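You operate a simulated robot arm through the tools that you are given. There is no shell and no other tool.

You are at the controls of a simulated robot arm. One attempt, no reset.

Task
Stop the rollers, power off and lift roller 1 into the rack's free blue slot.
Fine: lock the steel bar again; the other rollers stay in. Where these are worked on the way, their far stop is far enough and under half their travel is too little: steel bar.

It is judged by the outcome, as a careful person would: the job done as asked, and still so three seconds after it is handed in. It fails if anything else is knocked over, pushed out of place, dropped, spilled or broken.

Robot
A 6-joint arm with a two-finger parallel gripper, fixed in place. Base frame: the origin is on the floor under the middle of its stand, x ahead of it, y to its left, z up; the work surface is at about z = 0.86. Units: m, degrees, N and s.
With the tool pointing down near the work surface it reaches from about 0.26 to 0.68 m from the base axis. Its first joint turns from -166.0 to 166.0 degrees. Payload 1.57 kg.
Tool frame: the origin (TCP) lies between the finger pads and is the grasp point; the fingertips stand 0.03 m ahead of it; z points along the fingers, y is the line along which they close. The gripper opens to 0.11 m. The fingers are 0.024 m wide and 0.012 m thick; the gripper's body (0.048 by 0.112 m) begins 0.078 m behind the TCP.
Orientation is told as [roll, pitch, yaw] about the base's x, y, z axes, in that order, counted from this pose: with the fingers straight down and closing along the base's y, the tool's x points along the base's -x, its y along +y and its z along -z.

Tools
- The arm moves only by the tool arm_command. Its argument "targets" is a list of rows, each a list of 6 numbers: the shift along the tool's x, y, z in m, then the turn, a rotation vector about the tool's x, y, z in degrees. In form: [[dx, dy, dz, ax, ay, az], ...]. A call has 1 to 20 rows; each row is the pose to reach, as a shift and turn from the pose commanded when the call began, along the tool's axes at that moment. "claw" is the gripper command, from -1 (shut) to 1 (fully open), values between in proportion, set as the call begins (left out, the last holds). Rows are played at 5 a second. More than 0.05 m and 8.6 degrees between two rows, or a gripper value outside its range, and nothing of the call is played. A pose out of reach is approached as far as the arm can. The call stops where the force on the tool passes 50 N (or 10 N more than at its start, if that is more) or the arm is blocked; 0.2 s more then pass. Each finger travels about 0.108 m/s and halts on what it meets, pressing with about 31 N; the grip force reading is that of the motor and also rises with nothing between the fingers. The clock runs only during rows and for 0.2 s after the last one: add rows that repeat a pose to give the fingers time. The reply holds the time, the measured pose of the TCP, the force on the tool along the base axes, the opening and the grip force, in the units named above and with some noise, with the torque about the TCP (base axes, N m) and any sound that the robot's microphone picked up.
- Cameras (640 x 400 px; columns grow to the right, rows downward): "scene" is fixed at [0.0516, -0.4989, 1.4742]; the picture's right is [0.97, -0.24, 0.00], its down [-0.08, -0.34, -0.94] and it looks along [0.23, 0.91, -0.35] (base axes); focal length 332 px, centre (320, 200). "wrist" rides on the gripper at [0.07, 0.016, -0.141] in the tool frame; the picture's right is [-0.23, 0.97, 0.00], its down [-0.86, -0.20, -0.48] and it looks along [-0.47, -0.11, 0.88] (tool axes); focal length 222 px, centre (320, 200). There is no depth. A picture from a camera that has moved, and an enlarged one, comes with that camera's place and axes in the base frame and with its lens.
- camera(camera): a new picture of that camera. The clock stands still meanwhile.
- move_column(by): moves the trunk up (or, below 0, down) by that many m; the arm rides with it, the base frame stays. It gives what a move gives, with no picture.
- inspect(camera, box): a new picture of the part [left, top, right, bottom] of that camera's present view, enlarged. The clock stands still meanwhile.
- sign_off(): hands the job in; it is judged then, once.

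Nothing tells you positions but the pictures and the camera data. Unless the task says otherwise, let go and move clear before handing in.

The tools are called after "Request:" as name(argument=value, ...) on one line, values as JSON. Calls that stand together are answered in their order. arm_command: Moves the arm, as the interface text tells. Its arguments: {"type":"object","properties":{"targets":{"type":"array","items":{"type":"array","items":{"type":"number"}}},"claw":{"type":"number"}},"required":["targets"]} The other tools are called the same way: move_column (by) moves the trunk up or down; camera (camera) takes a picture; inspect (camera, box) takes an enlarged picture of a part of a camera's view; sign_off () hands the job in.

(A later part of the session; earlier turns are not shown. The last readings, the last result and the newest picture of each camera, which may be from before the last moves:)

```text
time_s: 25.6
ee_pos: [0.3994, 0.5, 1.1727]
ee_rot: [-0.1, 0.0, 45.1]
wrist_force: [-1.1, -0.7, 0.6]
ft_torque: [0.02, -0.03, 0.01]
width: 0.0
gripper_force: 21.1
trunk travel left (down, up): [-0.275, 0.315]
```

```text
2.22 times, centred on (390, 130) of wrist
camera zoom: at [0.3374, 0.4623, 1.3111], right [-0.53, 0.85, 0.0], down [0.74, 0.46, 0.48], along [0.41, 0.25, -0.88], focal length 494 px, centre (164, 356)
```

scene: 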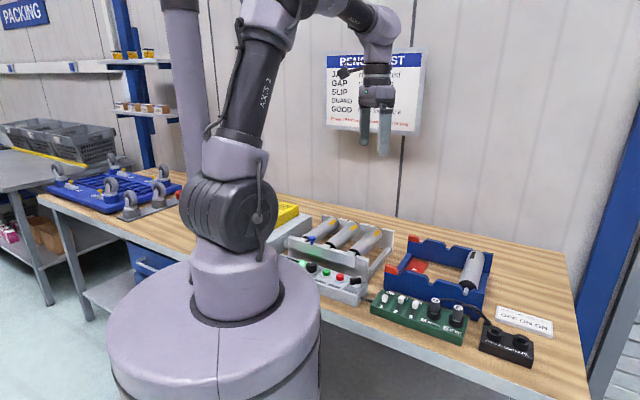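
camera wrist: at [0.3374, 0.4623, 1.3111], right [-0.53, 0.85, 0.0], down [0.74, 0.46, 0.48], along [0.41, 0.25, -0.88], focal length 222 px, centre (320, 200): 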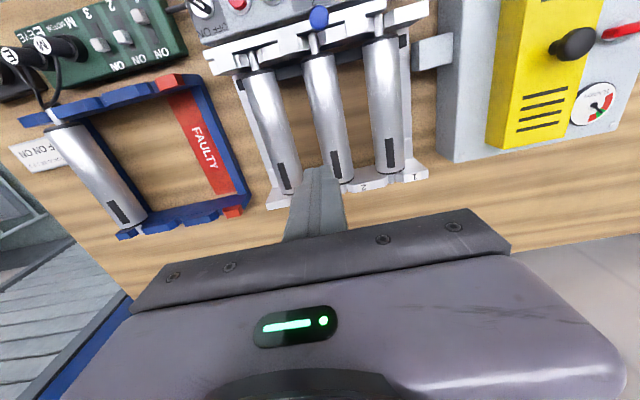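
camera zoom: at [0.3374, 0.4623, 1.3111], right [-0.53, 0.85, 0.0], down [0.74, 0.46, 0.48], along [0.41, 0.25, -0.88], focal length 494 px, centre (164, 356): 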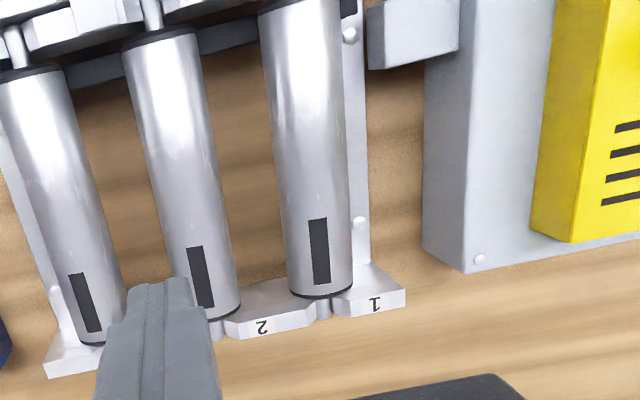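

The whole of roller 1 and the rack are in view. I'll enlarge the rack and the roller ends to measure the slots.

Request:
inspect(camera="wrist", box=[0, 60, 260, 250])

Request:
inspect(camera="wrist", box=[10, 60, 150, 160])

Request:
inspect(camera="wrist", box=[100, 160, 260, 260])

Request:
inspect(camera="wrist", box=[340, 0, 440, 70])

```text
2.11 times, centred on (130, 155) of wrist
camera zoom: at [0.3374, 0.4623, 1.3111], right [-0.53, 0.85, 0.0], down [0.74, 0.46, 0.48], along [0.41, 0.25, -0.88], focal length 468 px, centre (720, 295)
```

zoom: 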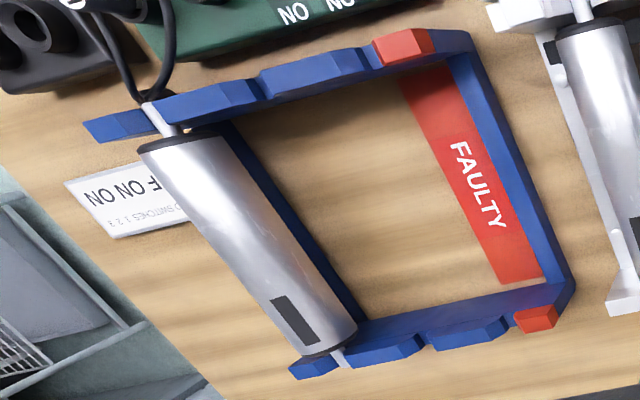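

```text
4.00 times, centred on (80, 110) of wrist
camera zoom: at [0.3374, 0.4623, 1.3111], right [-0.53, 0.85, 0.0], down [0.74, 0.46, 0.48], along [0.41, 0.25, -0.88], focal length 888 px, centre (1280, 560)
```

zoom: 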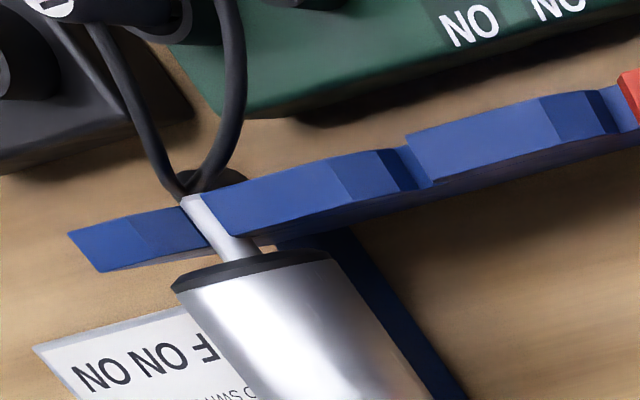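

```text
4.00 times, centred on (180, 210) of wrist
camera zoom: at [0.3374, 0.4623, 1.3111], right [-0.53, 0.85, 0.0], down [0.74, 0.46, 0.48], along [0.41, 0.25, -0.88], focal length 888 px, centre (880, 160)
```

zoom: 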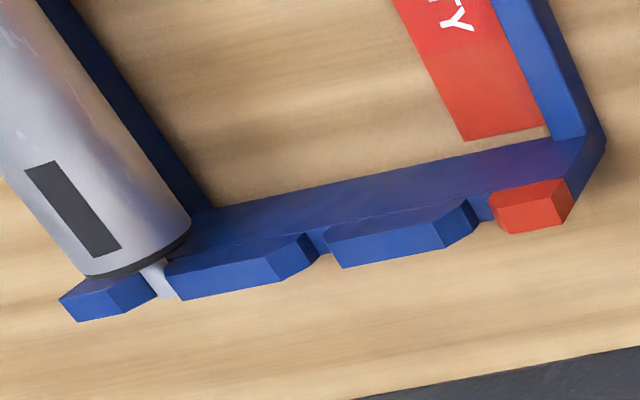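

```text
5.71 times, centred on (390, 35) of wrist
camera zoom: at [0.3374, 0.4623, 1.3111], right [-0.53, 0.85, 0.0], down [0.74, 0.46, 0.48], along [0.41, 0.25, -0.88], focal length 1269 px, centre (-80, 1143)
```

zoom: 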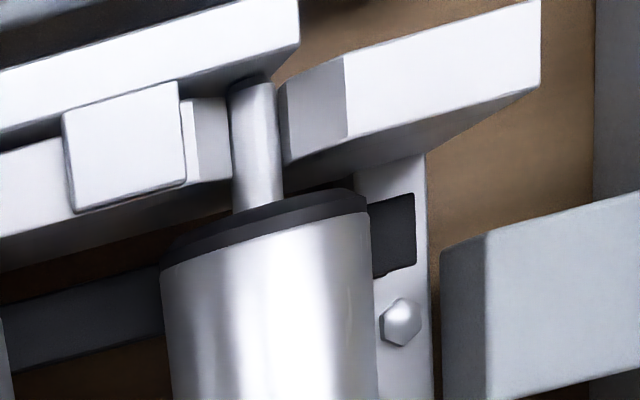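

The rack is parallel to the bed at heading 45°. Measured: roller 1's axis is centred near (0.322, 0.571, 0.935) with a diameter of about 50 mm, and the middle slot is near (0.623, 0.274) with a pitch of about 90 mm. Before grasping, I'll go above the middle slot to check reach and refine its position.

Request:
arm_command(targets=[[0, -0.04, 0, 0, 0, 0], [0, -0.08, 0, 0, 0, 0], [0, -0.12, 0, 0, 0, 0], [0, -0.16, 0, 0, 0, 0], [0, -0.2, 0, 0, 0, 0], [0, -0.24, 0.01, 0, 0, 0], [0, -0.28, 0.03, 0, 0, 0], [0, -0.318, 0.04, 0, 0, 0], [0, -0.318, 0.04, 0, 0, 0]], claw=-1)

Request:
camera(camera="wrist")

Request:
inspect(camera="scene", box=[370, 140, 530, 330])

```text
time_s: 27.6
ee_pos: [0.6245, 0.2763, 1.1298]
ee_rot: [-0.2, 0.0, 45.1]
wrist_force: [-0.4, -0.2, -0.5]
ft_torque: [0.01, 0.0, -0.01]
width: 0.0
gripper_force: 21.3
trunk travel left (down, up): [-0.275, 0.315]
```

```text
taken
camera wrist: at [0.5635, 0.2395, 1.2698], right [-0.53, 0.85, 0.0], down [0.74, 0.46, 0.48], along [0.41, 0.25, -0.88], focal length 222 px, centre (320, 200)
```

wrist: 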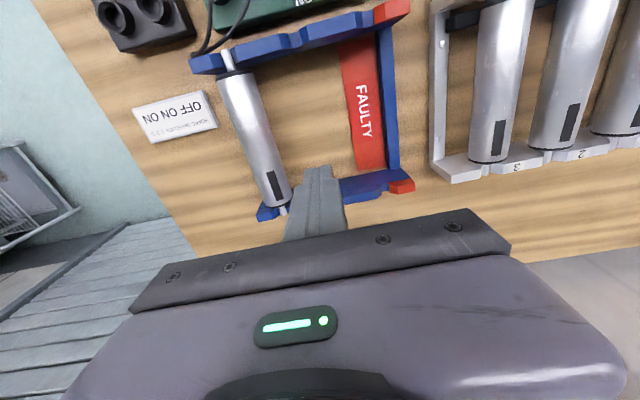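

```text
2.11 times, centred on (450, 235) of scene
camera zoom: at [0.0516, -0.4989, 1.4742], right [0.97, -0.24, 0.0], down [-0.08, -0.34, -0.94], along [0.23, 0.91, -0.35], focal length 698 px, centre (46, 126)
```

zoom: 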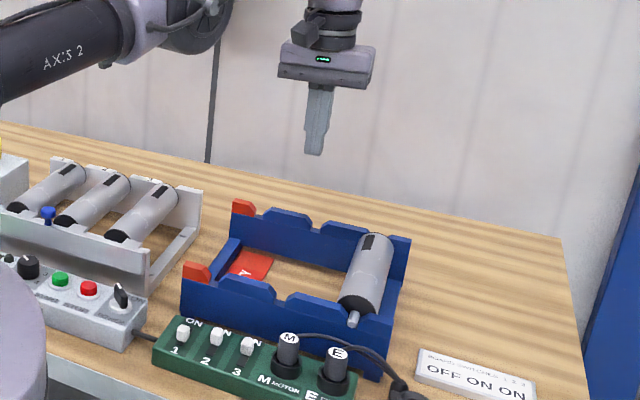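

Reach is fine at this height. I'll enlarge the rack's walls and notches.

Request:
inspect(camera="wrist", box=[180, 0, 420, 120])

Request:
inspect(camera="wrist", box=[250, 150, 430, 240])

Request:
inspect(camera="scene", box=[410, 225, 500, 315])

```text
2.67 times, centred on (300, 60) of wrist
camera zoom: at [0.5635, 0.2395, 1.2698], right [-0.53, 0.85, 0.0], down [0.74, 0.46, 0.48], along [0.41, 0.25, -0.88], focal length 592 px, centre (373, 573)
```

zoom: 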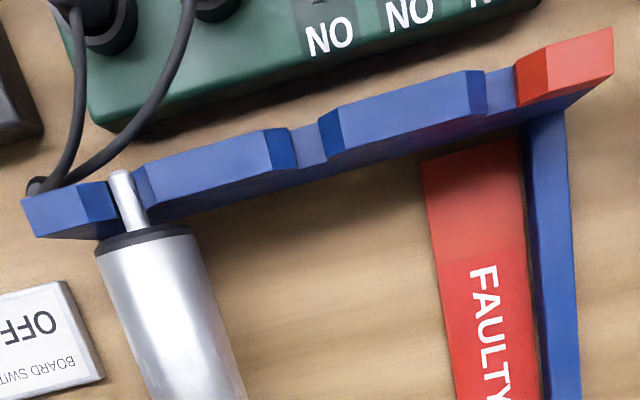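

```text
3.56 times, centred on (340, 195) of wrist
camera zoom: at [0.5635, 0.2395, 1.2698], right [-0.53, 0.85, 0.0], down [0.74, 0.46, 0.48], along [0.41, 0.25, -0.88], focal length 790 px, centre (249, 218)
```

zoom: 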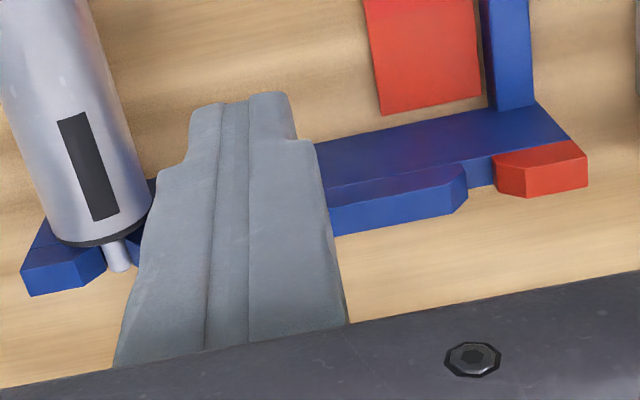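

```text
4.44 times, centred on (455, 270) of scene
camera zoom: at [0.0516, -0.4989, 1.4742], right [0.97, -0.24, 0.0], down [-0.08, -0.34, -0.94], along [0.23, 0.91, -0.35], focal length 1474 px, centre (-280, -111)
```

zoom: 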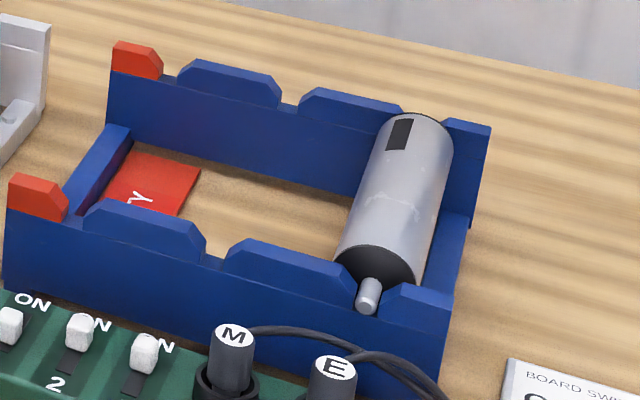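

The middle slot axis comes out at (0.6226, 0.2712), and roller 1's grasp point at (0.320, 0.574). A test descent with empty, closed fingers into the free slot will show whether the arm reaches that low.

Request:
arm_command(targets=[[0.005, -0.0023, 0.04, 0, 0, 0], [0.005, -0.0023, 0.08, 0, 0, 0], [0.005, -0.0023, 0.11, 0, 0, 0], [0.005, -0.0023, 0.14, 0, 0, 0], [0.005, -0.0023, 0.165, 0, 0, 0], [0.005, -0.0023, 0.18, 0, 0, 0], [0.005, -0.0023, 0.18, 0, 0, 0]], claw=-1)

Request:
camera(camera="wrist")

Request:
camera(camera="scene")

```text
time_s: 29.2
ee_pos: [0.6222, 0.2721, 0.9506]
ee_rot: [0.1, -0.1, 45.1]
wrist_force: [0.0, -0.8, -0.3]
ft_torque: [0.0, -0.03, 0.01]
width: 0.0
gripper_force: 21.6
trunk travel left (down, up): [-0.275, 0.315]
```

```text
taken
camera wrist: at [0.5605, 0.235, 1.09], right [-0.53, 0.85, 0.0], down [0.74, 0.46, 0.48], along [0.41, 0.25, -0.88], focal length 222 px, centre (320, 200)
```

wrist: 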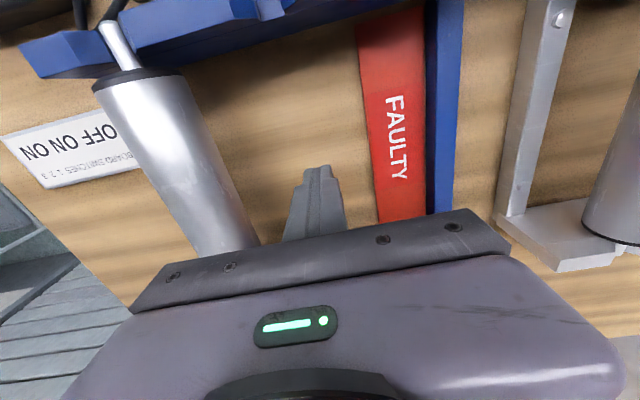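

```text
taken
```

scene: 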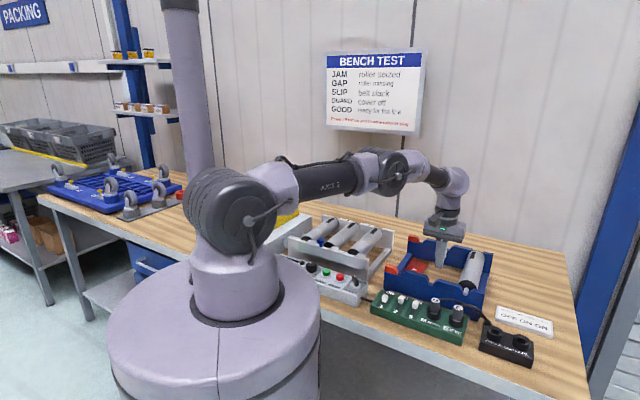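

The arm reaches the slot at this depth. Now I'll go back up and over to roller 1 with the fingers open to about 66 mm, then check alignment.

Request:
arm_command(targets=[[0, 0, -0.045, 0, 0, 0], [0, 0, -0.09, 0, 0, 0], [0, 0, -0.135, 0, 0, 0], [0, 0, -0.18, 0, 0, 0], [0, 0.045, -0.18, 0, 0, 0], [0, 0.09, -0.18, 0, 0, 0], [0, 0.135, -0.18, 0, 0, 0], [0, 0.18, -0.18, 0, 0, 0], [0, 0.225, -0.18, 0, 0, 0], [0, 0.27, -0.18, 0, 0, 0], [0, 0.315, -0.18, 0, 0, 0], [0, 0.36, -0.18, 0, 0, 0], [0, 0.4, -0.17, 0, 0, 0], [0, 0.427, -0.16, 0, 0, 0], [0, 0.427, -0.15, 0, 0, 0], [0, 0.427, -0.15, 0, 0, 0]], claw=0.2)

Request:
camera(camera="wrist")

Request:
camera(camera="scene")

```text
time_s: 32.6
ee_pos: [0.3196, 0.5741, 1.1024]
ee_rot: [0.1, -0.1, 45.2]
wrist_force: [0.4, 1.1, 0.4]
ft_torque: [-0.01, 0.01, 0.01]
width: 0.0659
gripper_force: 0.0
trunk travel left (down, up): [-0.275, 0.315]
```

```text
taken
camera wrist: at [0.2579, 0.5363, 1.2416], right [-0.53, 0.85, 0.0], down [0.74, 0.47, 0.48], along [0.41, 0.25, -0.88], focal length 222 px, centre (320, 200)
```

wrist: 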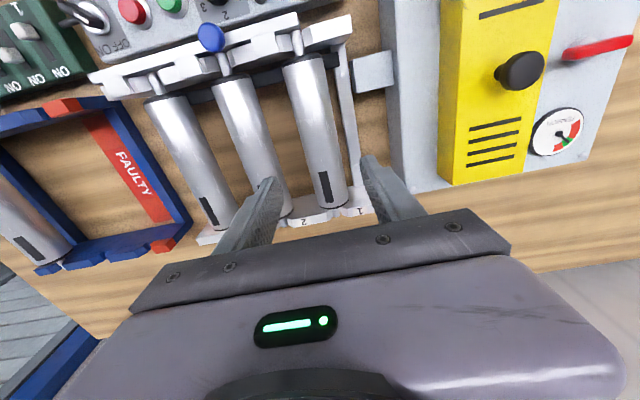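

```text
taken
```

scene: 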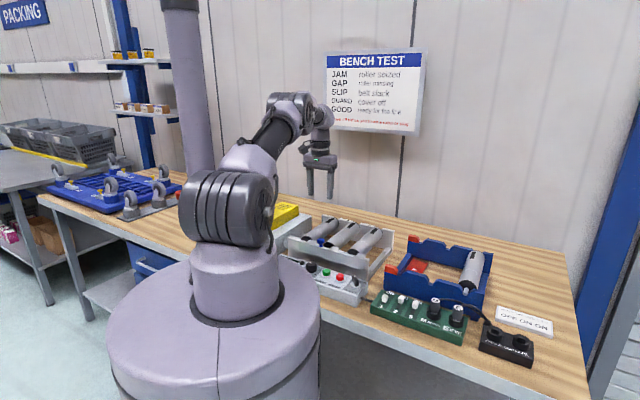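

Request:
inspect(camera="wrist", box=[240, 20, 400, 230])

Request:
inspect(camera="wrist", box=[260, 20, 380, 90])

Request:
inspect(camera="wrist", box=[270, 150, 390, 230])

```text
1.90 times, centred on (320, 125) of wrist
camera zoom: at [0.2579, 0.5363, 1.2416], right [-0.53, 0.85, 0.0], down [0.74, 0.47, 0.48], along [0.41, 0.25, -0.88], focal length 423 px, centre (320, 343)
```

zoom: 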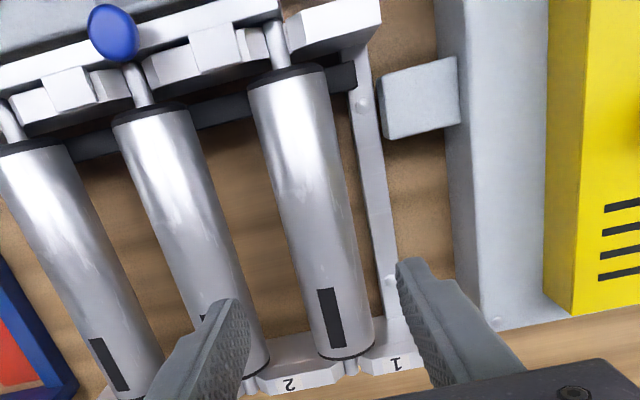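

```text
5.33 times, centred on (320, 55) of wrist
camera zoom: at [0.2579, 0.5363, 1.2416], right [-0.53, 0.85, 0.0], down [0.74, 0.47, 0.48], along [0.41, 0.25, -0.88], focal length 1185 px, centre (320, 973)
```

zoom: 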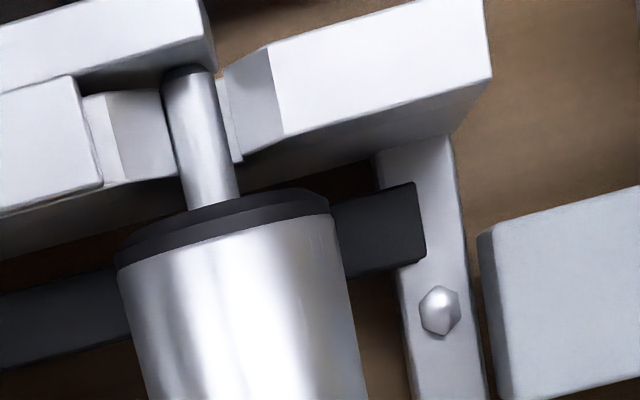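

```text
5.00 times, centred on (330, 190) of wrist
camera zoom: at [0.2579, 0.5363, 1.2416], right [-0.53, 0.85, 0.0], down [0.74, 0.47, 0.48], along [0.41, 0.25, -0.88], focal length 1111 px, centre (270, 250)
```

zoom: 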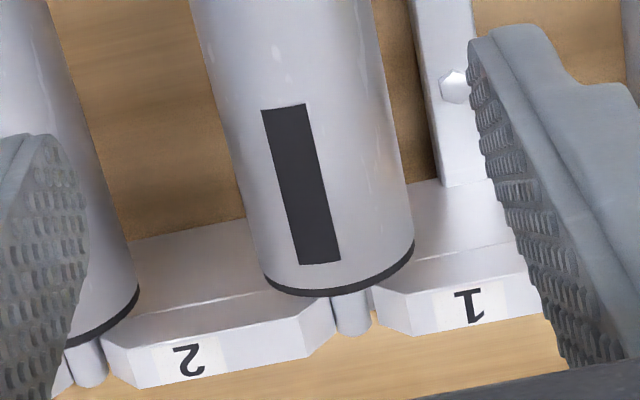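

Roller 1's centre is at (0.322, 0.576), within 4 mm of the gripper. I'll descend around it, stopping halfway to check clearance.

Request:
arm_command(targets=[[-0.003, 0, 0.035, 0, 0, 0.1], [-0.003, 0, 0.07, 0, 0, 0.2], [-0.003, 0, 0.095, 0, 0, 0.2], [-0.003, 0, 0.115, 0, 0, 0.2], [-0.003, 0, 0.115, 0, 0, 0.2]], claw=0.2)

Request:
camera(camera="wrist")

Request:
inspect(camera="scene", box=[280, 160, 400, 270])

```text
time_s: 33.9
ee_pos: [0.3216, 0.5756, 0.9834]
ee_rot: [0.0, 0.0, 44.9]
wrist_force: [0.1, -0.7, -0.3]
ft_torque: [-0.01, 0.02, 0.0]
width: 0.0659
gripper_force: 0.0
trunk travel left (down, up): [-0.275, 0.315]
```

```text
taken
camera wrist: at [0.26, 0.5393, 1.124], right [-0.53, 0.85, 0.0], down [0.75, 0.46, 0.48], along [0.41, 0.25, -0.88], focal length 222 px, centre (320, 200)
```

wrist: 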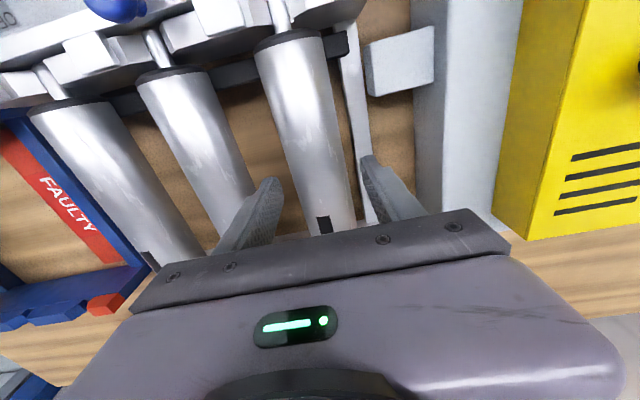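

```text
3.64 times, centred on (340, 215) of scene
camera zoom: at [0.0516, -0.4989, 1.4742], right [0.97, -0.24, 0.0], down [-0.08, -0.34, -0.94], along [0.23, 0.91, -0.35], focal length 1206 px, centre (247, 146)
```

zoom: 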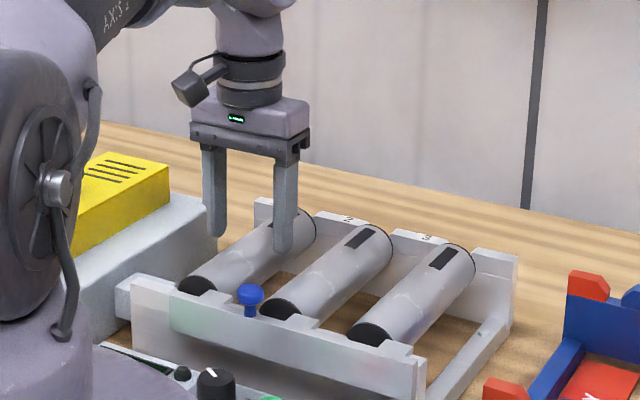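

Both fingers are clear on either side. Continue down and then close.

Request:
arm_command(targets=[[0, 0, 0.012, 0, 0, 0], [0, 0, 0.024, 0, 0, 0], [0, 0, 0.036, 0, 0, 0], [0, 0, 0.036, 0, 0, 0]], claw=0.2)

Request:
inspect(camera="wrist", box=[200, 0, 440, 240])

Request:
inspect(camera="scene", box=[280, 160, 400, 270])

```text
time_s: 34.9
ee_pos: [0.3224, 0.5766, 0.9501]
ee_rot: [0.0, 0.0, 44.9]
wrist_force: [0.1, 0.0, 1.1]
ft_torque: [0.05, 0.02, -0.01]
width: 0.0659
gripper_force: 0.0
trunk travel left (down, up): [-0.275, 0.315]
```

```text
1.67 times, centred on (320, 120) of wrist
camera zoom: at [0.2603, 0.5392, 1.0895], right [-0.53, 0.85, 0.0], down [0.75, 0.46, 0.48], along [0.41, 0.25, -0.88], focal length 370 px, centre (320, 333)
```

zoom: 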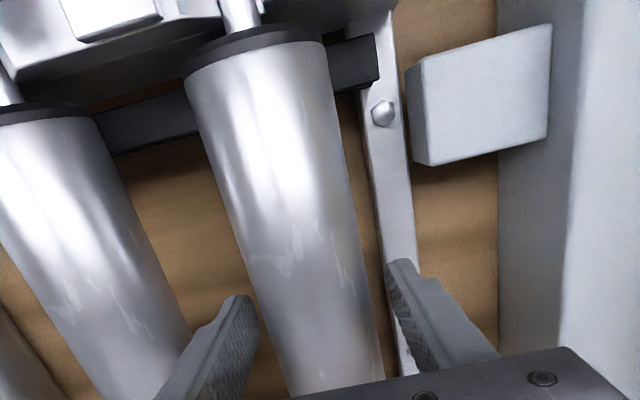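

```text
3.64 times, centred on (340, 215) of scene
camera zoom: at [0.0516, -0.4989, 1.4742], right [0.97, -0.24, 0.0], down [-0.08, -0.34, -0.94], along [0.23, 0.91, -0.35], focal length 1206 px, centre (247, 146)
```

zoom: 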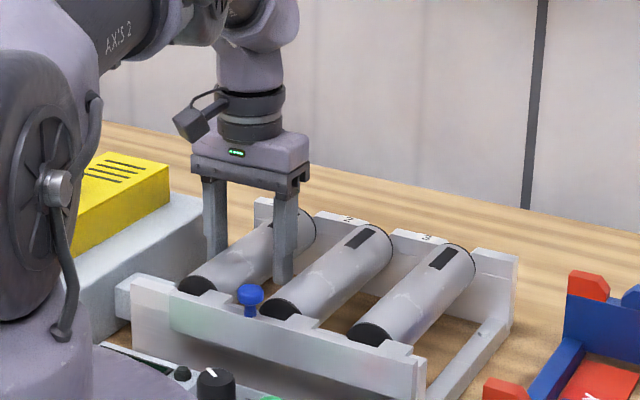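

Request:
arm_command(targets=[[0, 0, 0.004, 0, 0, 0], [0, 0, 0.004, 0, 0, 0], [0, 0, 0.004, 0, 0, 0], [0, 0, 0.004, 0, 0, 0]], claw=-1)

```text
time_s: 35.9
ee_pos: [0.3213, 0.5767, 0.9479]
ee_rot: [0.0, -0.2, 44.9]
wrist_force: [4.1, 7.0, 18.9]
ft_torque: [0.16, -0.12, 0.07]
width: 0.0498
gripper_force: 31.1
trunk travel left (down, up): [-0.275, 0.315]
```

Gripped at 50 mm. I'll lift slowly and straight up, watching the forces.

Request:
arm_command(targets=[[0, 0, -0.004, 0, 0, 0], [0, 0, -0.01, 0, 0, 0], [0, 0, -0.016, 0, 0, 0], [0, 0, -0.016, 0, 0, 0]], claw=-1)

Request:
inspect(camera="scene", box=[280, 160, 400, 270])

Request:
inspect(camera="wrist", box=[200, 0, 440, 240])

```text
time_s: 36.9
ee_pos: [0.321, 0.5769, 0.9606]
ee_rot: [-0.1, 0.2, 44.8]
wrist_force: [2.1, 3.1, -4.7]
ft_torque: [0.18, -0.16, 0.0]
width: 0.0496
gripper_force: 31.3
trunk travel left (down, up): [-0.275, 0.315]
```

```text
3.64 times, centred on (340, 215) of scene
camera zoom: at [0.0516, -0.4989, 1.4742], right [0.97, -0.24, 0.0], down [-0.08, -0.34, -0.94], along [0.23, 0.91, -0.35], focal length 1206 px, centre (247, 146)
```

zoom: 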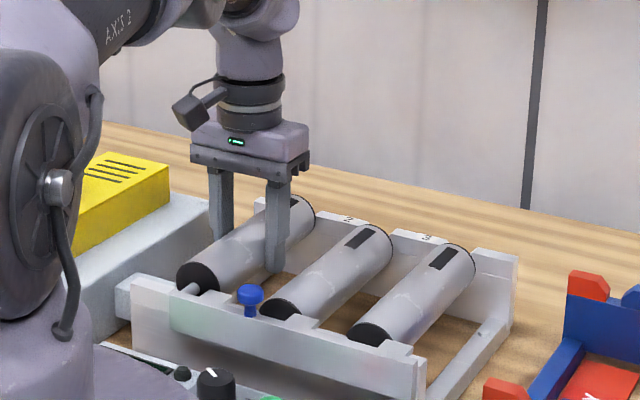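

```text
1.67 times, centred on (320, 120) of wrist
camera zoom: at [0.2599, 0.5391, 1.101], right [-0.53, 0.85, 0.0], down [0.75, 0.46, 0.48], along [0.41, 0.25, -0.88], focal length 370 px, centre (320, 333)
```

zoom: 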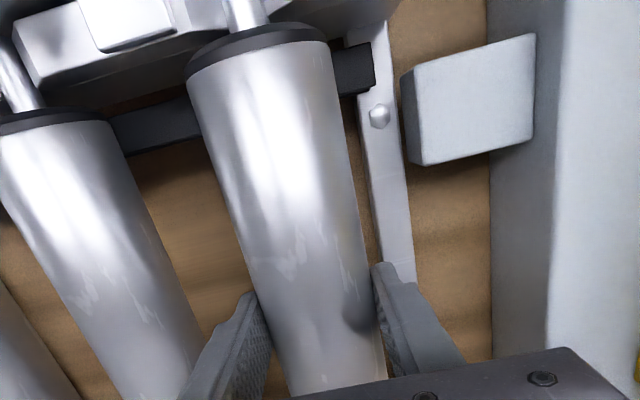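

The front pin has risen out of the notch and the load is only about 5 N. Continue lifting and check the back end.

Request:
arm_command(targets=[[0, 0, -0.01, 0, 0, 0], [0, 0, -0.02, 0, 0, 0], [0, 0, -0.03, 0, 0, 0], [0, 0, -0.03, 0, 0, 0]], claw=-1)

Request:
inspect(camera="scene", box=[280, 160, 400, 270])

```text
time_s: 37.9
ee_pos: [0.3209, 0.5751, 0.9898]
ee_rot: [0.0, 0.1, 44.9]
wrist_force: [0.8, 0.2, -3.0]
ft_torque: [0.01, 0.03, -0.03]
width: 0.0492
gripper_force: 30.6
trunk travel left (down, up): [-0.275, 0.315]
```

```text
3.64 times, centred on (340, 215) of scene
camera zoom: at [0.0516, -0.4989, 1.4742], right [0.97, -0.24, 0.0], down [-0.08, -0.34, -0.94], along [0.23, 0.91, -0.35], focal length 1206 px, centre (247, 146)
```

zoom: 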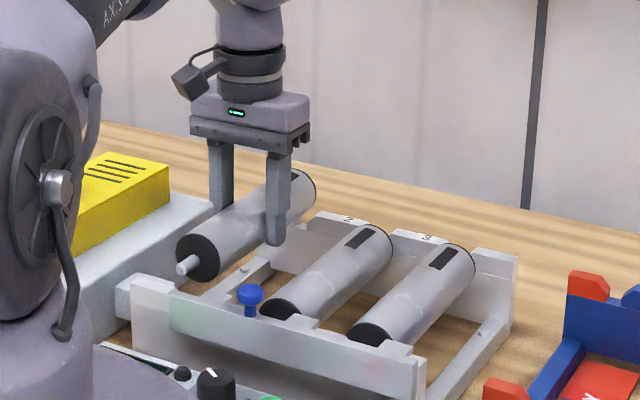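

Roller 1 is fully out, level and held. Next I'll raise it and carry it across above the middle slot.

Request:
arm_command(targets=[[0, 0, -0.03, 0, 0, 0], [0, 0, -0.06, 0, 0, 0], [0, 0, -0.09, 0, 0, 0], [0, 0, -0.12, 0, 0, 0], [0, -0.02, -0.12, 0, 0, 0], [0, -0.055, -0.12, 0, 0, 0], [0, -0.09, -0.12, 0, 0, 0], [0, -0.125, -0.12, 0, 0, 0], [0, -0.16, -0.12, 0, 0, 0], [0, -0.195, -0.12, 0, 0, 0], [0, -0.23, -0.12, 0, 0, 0], [0, -0.265, -0.12, 0, 0, 0], [0, -0.3, -0.12, 0, 0, 0], [0, -0.335, -0.12, 0, 0, 0], [0, -0.37, -0.12, 0, 0, 0], [0, -0.4, -0.12, 0, 0, 0], [0, -0.42, -0.12, 0, 0, 0], [0, -0.4285, -0.12, 0, 0, 0], [0, -0.4285, -0.12, 0, 0, 0]], claw=-1)

Request:
camera(camera="wrist")

Request:
inspect(camera="scene", box=[380, 160, 520, 310])

```text
time_s: 41.9
ee_pos: [0.6242, 0.2721, 1.1134]
ee_rot: [0.0, 0.0, 44.9]
wrist_force: [0.6, 0.3, -4.0]
ft_torque: [-0.01, 0.01, -0.02]
width: 0.0496
gripper_force: 31.6
trunk travel left (down, up): [-0.275, 0.315]
```

```text
taken
camera wrist: at [0.5627, 0.2346, 1.2523], right [-0.53, 0.85, 0.0], down [0.75, 0.46, 0.48], along [0.41, 0.25, -0.88], focal length 222 px, centre (320, 200)
```

wrist: 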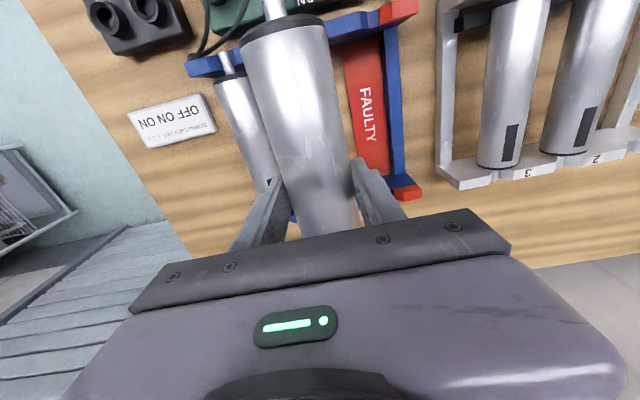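

```text
2.67 times, centred on (450, 235) of scene
camera zoom: at [0.0516, -0.4989, 1.4742], right [0.97, -0.24, 0.0], down [-0.08, -0.34, -0.94], along [0.23, 0.91, -0.35], focal length 884 px, centre (-27, 107)
```

zoom: 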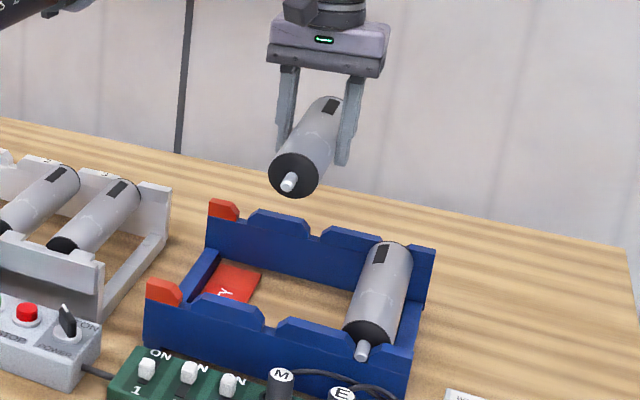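

Roller 1 hangs over the middle slot at (0.624, 0.272), parallel to it. I'll lower partway and check alignment with the notches.

Request:
arm_command(targets=[[0, 0, 0.03, 0, 0, 0], [0, 0, 0.06, 0, 0, 0], [0, 0, 0.09, 0, 0, 0], [0, 0, 0.12, 0, 0, 0], [0, 0, 0.12, 0, 0, 0]], claw=-1)

Request:
inspect(camera="wrist", box=[140, 0, 440, 190])

Request:
inspect(camera="scene", box=[400, 215, 500, 315])

```text
time_s: 43.0
ee_pos: [0.6249, 0.2711, 0.9917]
ee_rot: [0.1, 0.1, 44.9]
wrist_force: [-0.1, 0.2, -4.2]
ft_torque: [0.01, -0.01, -0.01]
width: 0.0492
gripper_force: 30.8
trunk travel left (down, up): [-0.275, 0.315]
```

```text
2.11 times, centred on (290, 95) of wrist
camera zoom: at [0.5637, 0.2341, 1.1309], right [-0.53, 0.85, 0.0], down [0.75, 0.46, 0.48], along [0.41, 0.25, -0.88], focal length 468 px, centre (383, 421)
```

zoom: 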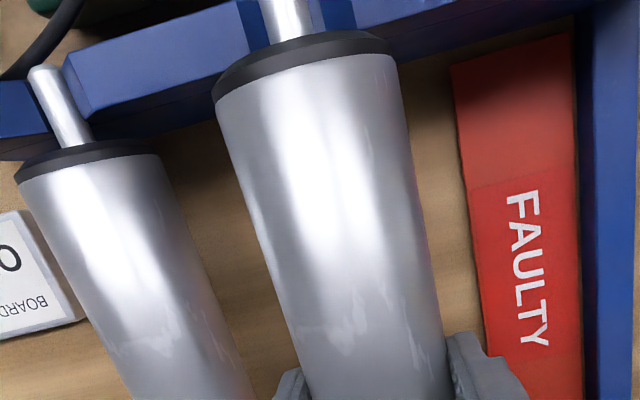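

```text
4.00 times, centred on (450, 265) of scene
camera zoom: at [0.0516, -0.4989, 1.4742], right [0.97, -0.24, 0.0], down [-0.08, -0.34, -0.94], along [0.23, 0.91, -0.35], focal length 1326 px, centre (-200, -60)
```

zoom: 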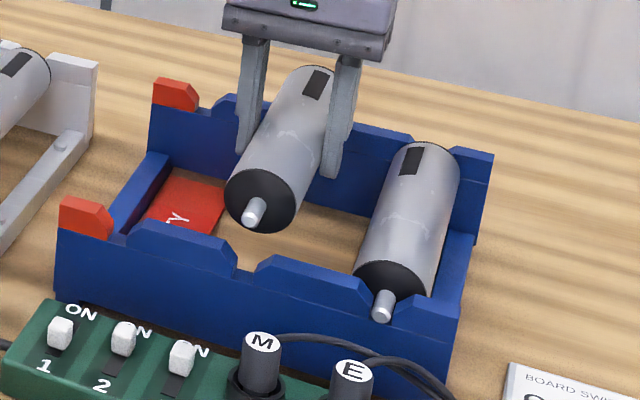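

The pins line up with the middle notches. I'll lower further in small steps.

Request:
arm_command(targets=[[0, 0, 0.01, 0, 0, 0], [0, 0, 0.02, 0, 0, 0], [0, 0, 0.028, 0, 0, 0], [0, 0, 0.034, 0, 0, 0], [0, 0, 0.034, 0, 0, 0]], claw=-1)

Request:
inspect(camera="wrist", box=[140, 0, 440, 190])

Request:
inspect(camera="scene", box=[400, 215, 500, 315])

```text
time_s: 44.2
ee_pos: [0.6253, 0.272, 0.9585]
ee_rot: [0.0, 0.0, 44.8]
wrist_force: [0.4, 0.6, -3.8]
ft_torque: [0.02, 0.0, 0.01]
width: 0.0493
gripper_force: 31.1
trunk travel left (down, up): [-0.275, 0.315]
```

```text
2.11 times, centred on (290, 95) of wrist
camera zoom: at [0.5627, 0.2344, 1.0976], right [-0.53, 0.85, 0.0], down [0.75, 0.46, 0.48], along [0.41, 0.25, -0.88], focal length 468 px, centre (383, 421)
```

zoom: 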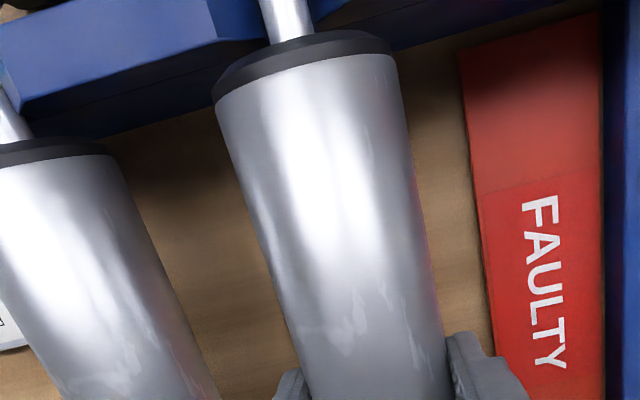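

```text
4.00 times, centred on (450, 265) of scene
camera zoom: at [0.0516, -0.4989, 1.4742], right [0.97, -0.24, 0.0], down [-0.08, -0.34, -0.94], along [0.23, 0.91, -0.35], focal length 1326 px, centre (-200, -60)
```

zoom: 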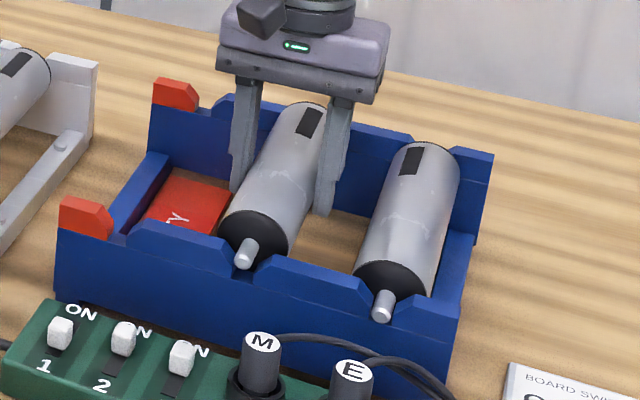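

The near pin is entering the middle notch, with roughly 10–12 mm to go. I'll continue in 3 mm steps and look for contact.

Request:
arm_command(targets=[[0, 0, 0.003, 0, 0, 0], [0, 0, 0.006, 0, 0, 0], [0, 0, 0.009, 0, 0, 0], [0, 0, 0.009, 0, 0, 0]], claw=-1)

Request:
inspect(camera="scene", box=[400, 215, 500, 315])

```text
time_s: 45.2
ee_pos: [0.6249, 0.2721, 0.9487]
ee_rot: [0.0, -0.1, 45.0]
wrist_force: [1.6, -1.3, -4.8]
ft_torque: [0.01, 0.0, 0.1]
width: 0.0495
gripper_force: 31.2
trunk travel left (down, up): [-0.275, 0.315]
```

```text
4.00 times, centred on (450, 265) of scene
camera zoom: at [0.0516, -0.4989, 1.4742], right [0.97, -0.24, 0.0], down [-0.08, -0.34, -0.94], along [0.23, 0.91, -0.35], focal length 1326 px, centre (-200, -60)
```

zoom: 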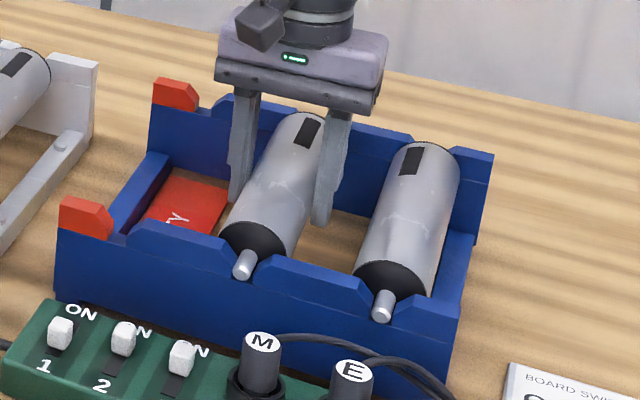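

Request:
arm_command(targets=[[0, -0.001, 0.002, 0, 0, 0], [0, -0.001, 0.004, 0, 0, 0], [0, -0.001, 0.006, 0, 0, 0], [0, -0.001, 0.006, 0, 0, 0]], claw=-1)

Request:
inspect(camera="scene", box=[400, 215, 500, 315])

```text
time_s: 46.2
ee_pos: [0.6233, 0.2704, 0.9446]
ee_rot: [-0.2, -0.1, 44.9]
wrist_force: [3.1, 3.6, 20.2]
ft_torque: [-0.03, 0.06, 0.03]
width: 0.0494
gripper_force: 31.3
trunk travel left (down, up): [-0.275, 0.315]
```

```text
4.00 times, centred on (450, 265) of scene
camera zoom: at [0.0516, -0.4989, 1.4742], right [0.97, -0.24, 0.0], down [-0.08, -0.34, -0.94], along [0.23, 0.91, -0.35], focal length 1326 px, centre (-200, -60)
```

zoom: 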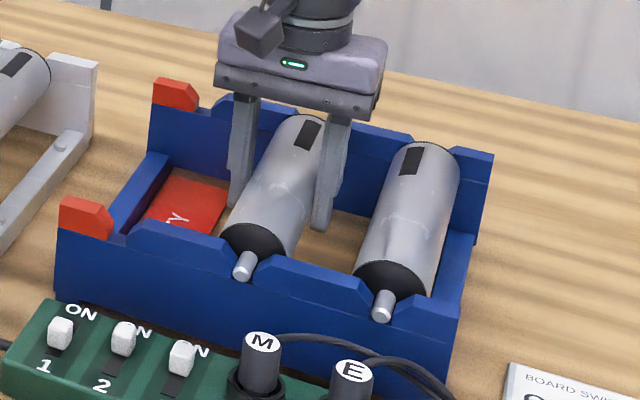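

The roller rests on both walls: 20 N upward, no tilt torque, and the same seating as its neighbour. I'll relax the downward press slightly and open the fingers.

Request:
arm_command(targets=[[0, 0, -0.0015, 0, 0, 0], [0, 0, -0.0015, 0, 0, 0]], claw=-1)

Request:
arm_command(targets=[[0, 0, 0, 0, 0, 0], [0, 0, 0, 0, 0, 0], [0, 0, 0, 0, 0, 0]], claw=0.2)

Request:
inspect(camera="scene", box=[400, 215, 500, 315])

Request:
camera(camera="wrist")

```text
time_s: 46.9
ee_pos: [0.6232, 0.271, 0.9437]
ee_rot: [0.0, 0.1, 44.8]
wrist_force: [2.3, 3.5, 8.8]
ft_torque: [0.56, -0.57, 0.06]
width: 0.0494
gripper_force: 30.0
trunk travel left (down, up): [-0.275, 0.315]
```

```text
time_s: 47.6
ee_pos: [0.6242, 0.2697, 0.9434]
ee_rot: [0.0, -0.1, 44.9]
wrist_force: [-0.6, 0.4, -0.2]
ft_torque: [0.01, -0.02, 0.01]
width: 0.0661
gripper_force: 0.2
trunk travel left (down, up): [-0.275, 0.315]
```

```text
4.00 times, centred on (450, 265) of scene
camera zoom: at [0.0516, -0.4989, 1.4742], right [0.97, -0.24, 0.0], down [-0.08, -0.34, -0.94], along [0.23, 0.91, -0.35], focal length 1326 px, centre (-200, -60)
```

zoom: 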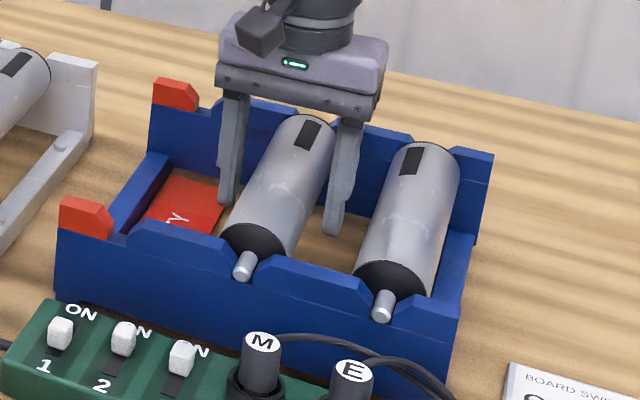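

```text
taken
camera wrist: at [0.563, 0.2338, 1.0842], right [-0.53, 0.85, 0.0], down [0.75, 0.46, 0.48], along [0.41, 0.25, -0.88], focal length 222 px, centre (320, 200)
```

wrist: 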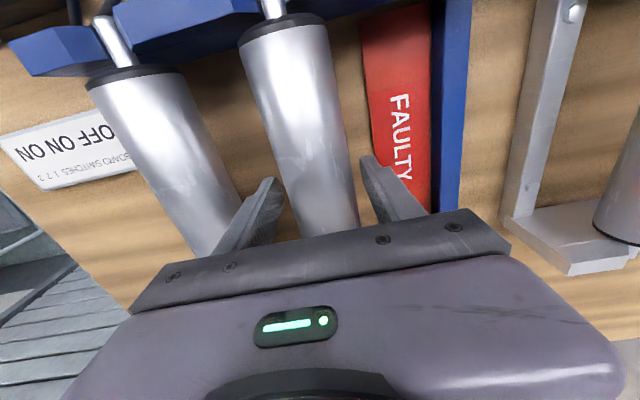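

The roller rests in the middle slot with both fingers clear. I'll lift straight up and verify the seating.

Request:
arm_command(targets=[[0, 0, -0.015, 0, 0, 0], [0, 0, -0.04, 0, 0, 0], [0, 0, -0.08, 0, 0, 0], [0, 0, -0.12, 0, 0, 0], [0, 0, -0.16, 0, 0, 0], [0, 0, -0.19, 0, 0, 0], [0, 0, -0.19, 0, 0, 0]], claw=0.2)

Request:
inspect(camera="scene", box=[400, 215, 500, 315])

Request:
camera(camera="wrist")

```text
time_s: 49.2
ee_pos: [0.6241, 0.2706, 1.1351]
ee_rot: [0.0, 0.0, 44.8]
wrist_force: [-0.6, 1.0, 0.4]
ft_torque: [0.02, 0.0, 0.01]
width: 0.0661
gripper_force: 0.1
trunk travel left (down, up): [-0.275, 0.315]
```

```text
4.00 times, centred on (450, 265) of scene
camera zoom: at [0.0516, -0.4989, 1.4742], right [0.97, -0.24, 0.0], down [-0.08, -0.34, -0.94], along [0.23, 0.91, -0.35], focal length 1326 px, centre (-200, -60)
```

zoom: 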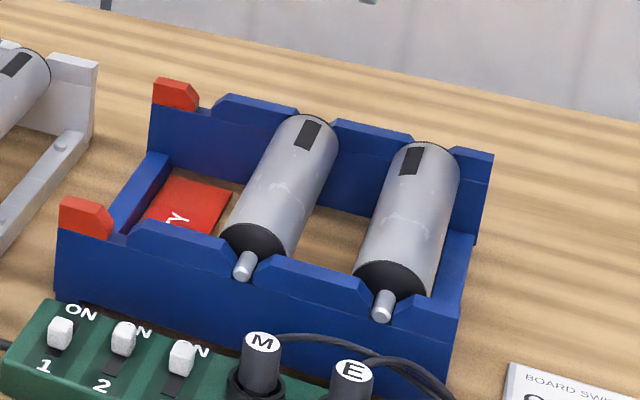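

```text
taken
camera wrist: at [0.5626, 0.2334, 1.274], right [-0.53, 0.85, 0.0], down [0.75, 0.46, 0.48], along [0.41, 0.25, -0.88], focal length 222 px, centre (320, 200)
```

wrist: 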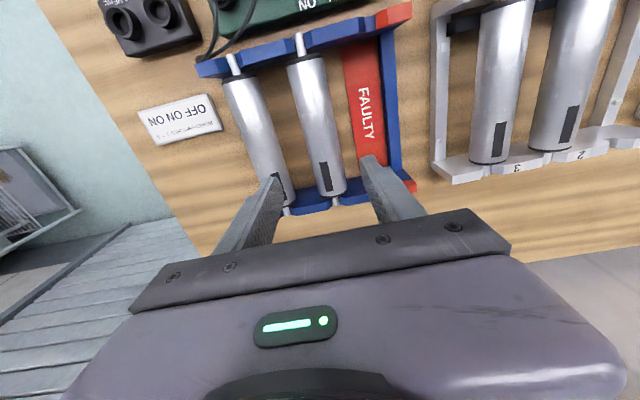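

Roller 1 sits in the middle blue slot with both pins in their notches. Next I'll go back to the blue knob, now near (0.283, 0.4275), to lock the bar.

Request:
arm_command(targets=[[0.013, 0.0352, 0, 0, 0, 0], [0.026, 0.0704, 0, 0, 0, 0], [0.039, 0.1057, 0, 0, 0, 0], [0.052, 0.1409, 0, 0, 0, 0], [0.065, 0.1761, 0, 0, 0, 0], [0.078, 0.2113, 0, 0, 0, 0], [0.091, 0.2465, 0, 0, 0, 0], [0.104, 0.2818, 0, 0, 0, 0], [0.117, 0.317, 0.01, 0, 0, 0], [0.1303, 0.3522, 0.03, 0, 0, 0], [0.1303, 0.3522, 0.06, 0, 0, 0], [0.1303, 0.3522, 0.06, 0, 0, 0]], claw=-0.3)

Request:
inspect(camera="wrist", box=[220, 60, 420, 220])

Request:
inspect(camera="scene", box=[280, 200, 370, 260])

```text
time_s: 51.9
ee_pos: [0.2829, 0.4293, 1.0718]
ee_rot: [0.1, 0.0, 44.9]
wrist_force: [0.1, -1.5, 1.0]
ft_torque: [-0.01, 0.0, 0.01]
width: 0.0385
gripper_force: 0.1
trunk travel left (down, up): [-0.275, 0.315]
```

```text
2.50 times, centred on (320, 140) of wrist
camera zoom: at [0.2218, 0.3923, 1.212], right [-0.53, 0.85, 0.0], down [0.75, 0.46, 0.48], along [0.41, 0.25, -0.88], focal length 555 px, centre (320, 350)
```

zoom: 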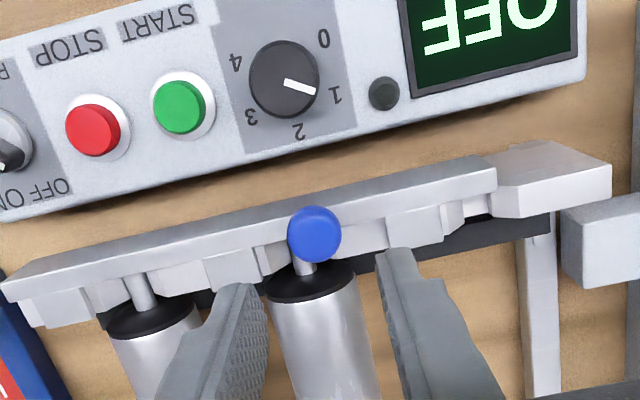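

```text
6.67 times, centred on (325, 230) of scene
camera zoom: at [0.0516, -0.4989, 1.4742], right [0.97, -0.24, 0.0], down [-0.08, -0.34, -0.94], along [0.23, 0.91, -0.35], focal length 2211 px, centre (287, 0)
```

zoom: 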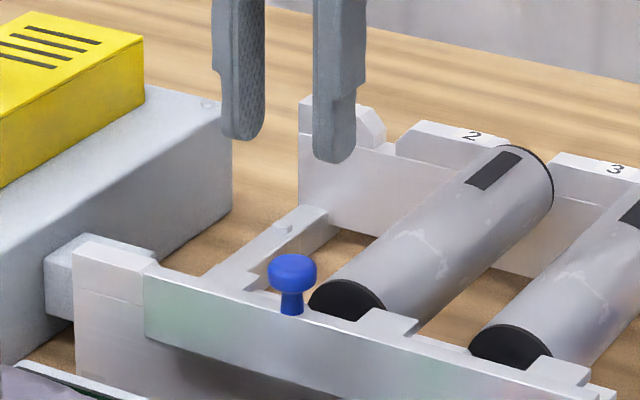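

The knob lies at (0.284, 0.428), almost centred. I'll descend to straddle it as before.

Request:
arm_command(targets=[[0, -0.0017, 0.02, 0, 0, 0], [0, -0.0017, 0.04, 0, 0, 0], [0, -0.0017, 0.06, 0, 0, 0], [0, -0.0017, 0.074, 0, 0, 0], [0, -0.0017, 0.074, 0, 0, 0]], claw=-0.3)

Request:
inspect(camera="scene", box=[280, 200, 370, 260])

```text
time_s: 53.0
ee_pos: [0.2848, 0.4276, 1.0007]
ee_rot: [0.0, 0.0, 44.9]
wrist_force: [1.0, -0.4, 0.1]
ft_torque: [-0.02, -0.01, 0.03]
width: 0.0386
gripper_force: 0.1
trunk travel left (down, up): [-0.275, 0.315]
```

```text
6.67 times, centred on (325, 230) of scene
camera zoom: at [0.0516, -0.4989, 1.4742], right [0.97, -0.24, 0.0], down [-0.08, -0.34, -0.94], along [0.23, 0.91, -0.35], focal length 2211 px, centre (287, 0)
```

zoom: 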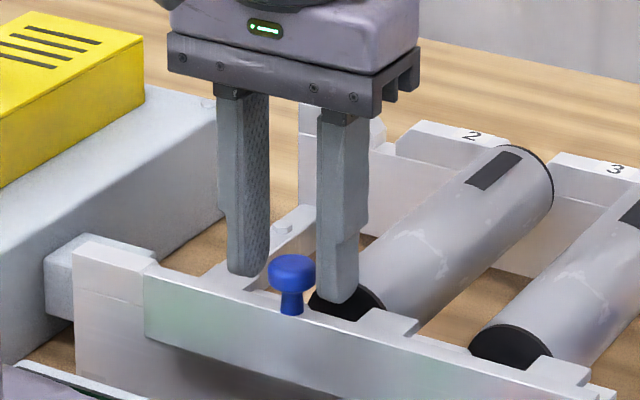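

I'll lower 4 mm for better purchase and close lightly. Then I'll push the knob back toward roller 1's position.

Request:
arm_command(targets=[[0, 0, 0.004, 0, 0, 0], [0, 0, 0.004, 0, 0, 0], [0, 0.005, 0.004, 0, 0, 0], [0, 0.01, 0.004, 0, 0, 0], [0, 0.015, 0.004, 0, 0, 0], [0, 0.02, 0.004, 0, 0, 0], [0, 0.02, 0.004, 0, 0, 0]], claw=-0.48)

Request:
inspect(camera="scene", box=[280, 200, 370, 260])

```text
time_s: 54.6
ee_pos: [0.2705, 0.4405, 0.9965]
ee_rot: [-0.1, 0.0, 44.9]
wrist_force: [0.8, -1.0, 0.6]
ft_torque: [0.0, -0.01, -0.02]
width: 0.0292
gripper_force: 0.1
trunk travel left (down, up): [-0.275, 0.315]
```

```text
6.67 times, centred on (325, 230) of scene
camera zoom: at [0.0516, -0.4989, 1.4742], right [0.97, -0.24, 0.0], down [-0.08, -0.34, -0.94], along [0.23, 0.91, -0.35], focal length 2211 px, centre (287, 0)
```

zoom: 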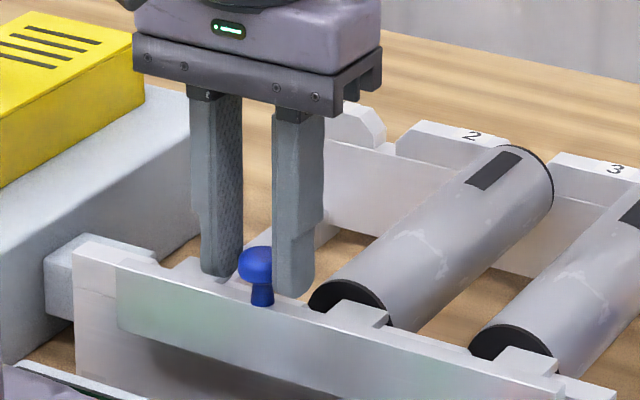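

The bar is moving back with little force, about 16 mm to go. Continue in small steps until it meets its stop.

Request:
arm_command(targets=[[0, 0.005, 0, 0, 0, 0], [0, 0.009, 0, 0, 0, 0], [0, 0.013, 0, 0, 0, 0], [0, 0.016, 0, 0, 0, 0], [0, 0.016, 0, 0, 0, 0]])

Request:
inspect(camera="scene", box=[280, 200, 370, 260])

```text
time_s: 55.9
ee_pos: [0.2591, 0.4524, 0.9957]
ee_rot: [0.0, 0.0, 45.0]
wrist_force: [0.8, 0.2, 0.3]
ft_torque: [-0.02, 0.01, -0.03]
width: 0.0293
gripper_force: 0.8
trunk travel left (down, up): [-0.275, 0.315]
```

```text
6.67 times, centred on (325, 230) of scene
camera zoom: at [0.0516, -0.4989, 1.4742], right [0.97, -0.24, 0.0], down [-0.08, -0.34, -0.94], along [0.23, 0.91, -0.35], focal length 2211 px, centre (287, 0)
```

zoom: 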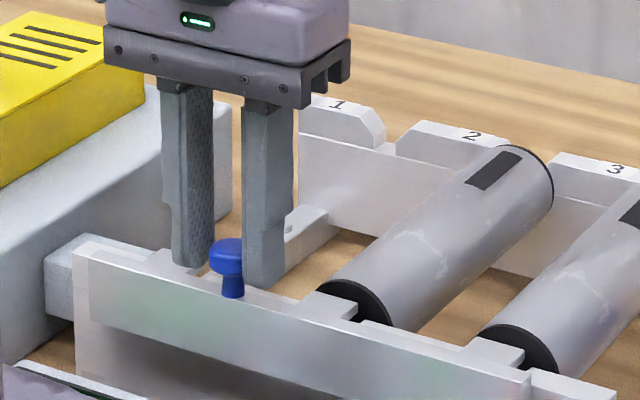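

The bar appears back at its original position. I'll push a few millimetres more to confirm it is against the locked stop.

Request:
arm_command(targets=[[0, 0.002, 0, 0, 0, 0], [0, 0.004, 0, 0, 0, 0], [0, 0.004, 0, 0, 0, 0]])

Request:
inspect(camera="scene", box=[280, 200, 370, 260])

```text
time_s: 56.6
ee_pos: [0.2566, 0.4562, 0.9963]
ee_rot: [0.0, 0.0, 44.9]
wrist_force: [5.0, -6.7, 2.3]
ft_torque: [-0.2, -0.11, -0.01]
width: 0.0361
gripper_force: 4.5
trunk travel left (down, up): [-0.275, 0.315]
```

```text
6.67 times, centred on (325, 230) of scene
camera zoom: at [0.0516, -0.4989, 1.4742], right [0.97, -0.24, 0.0], down [-0.08, -0.34, -0.94], along [0.23, 0.91, -0.35], focal length 2211 px, centre (287, 0)
```

zoom: 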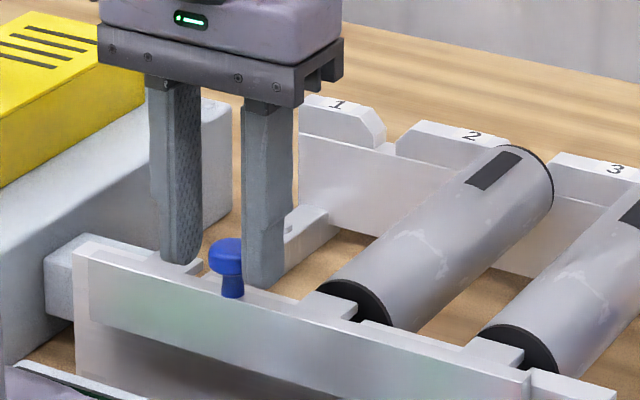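

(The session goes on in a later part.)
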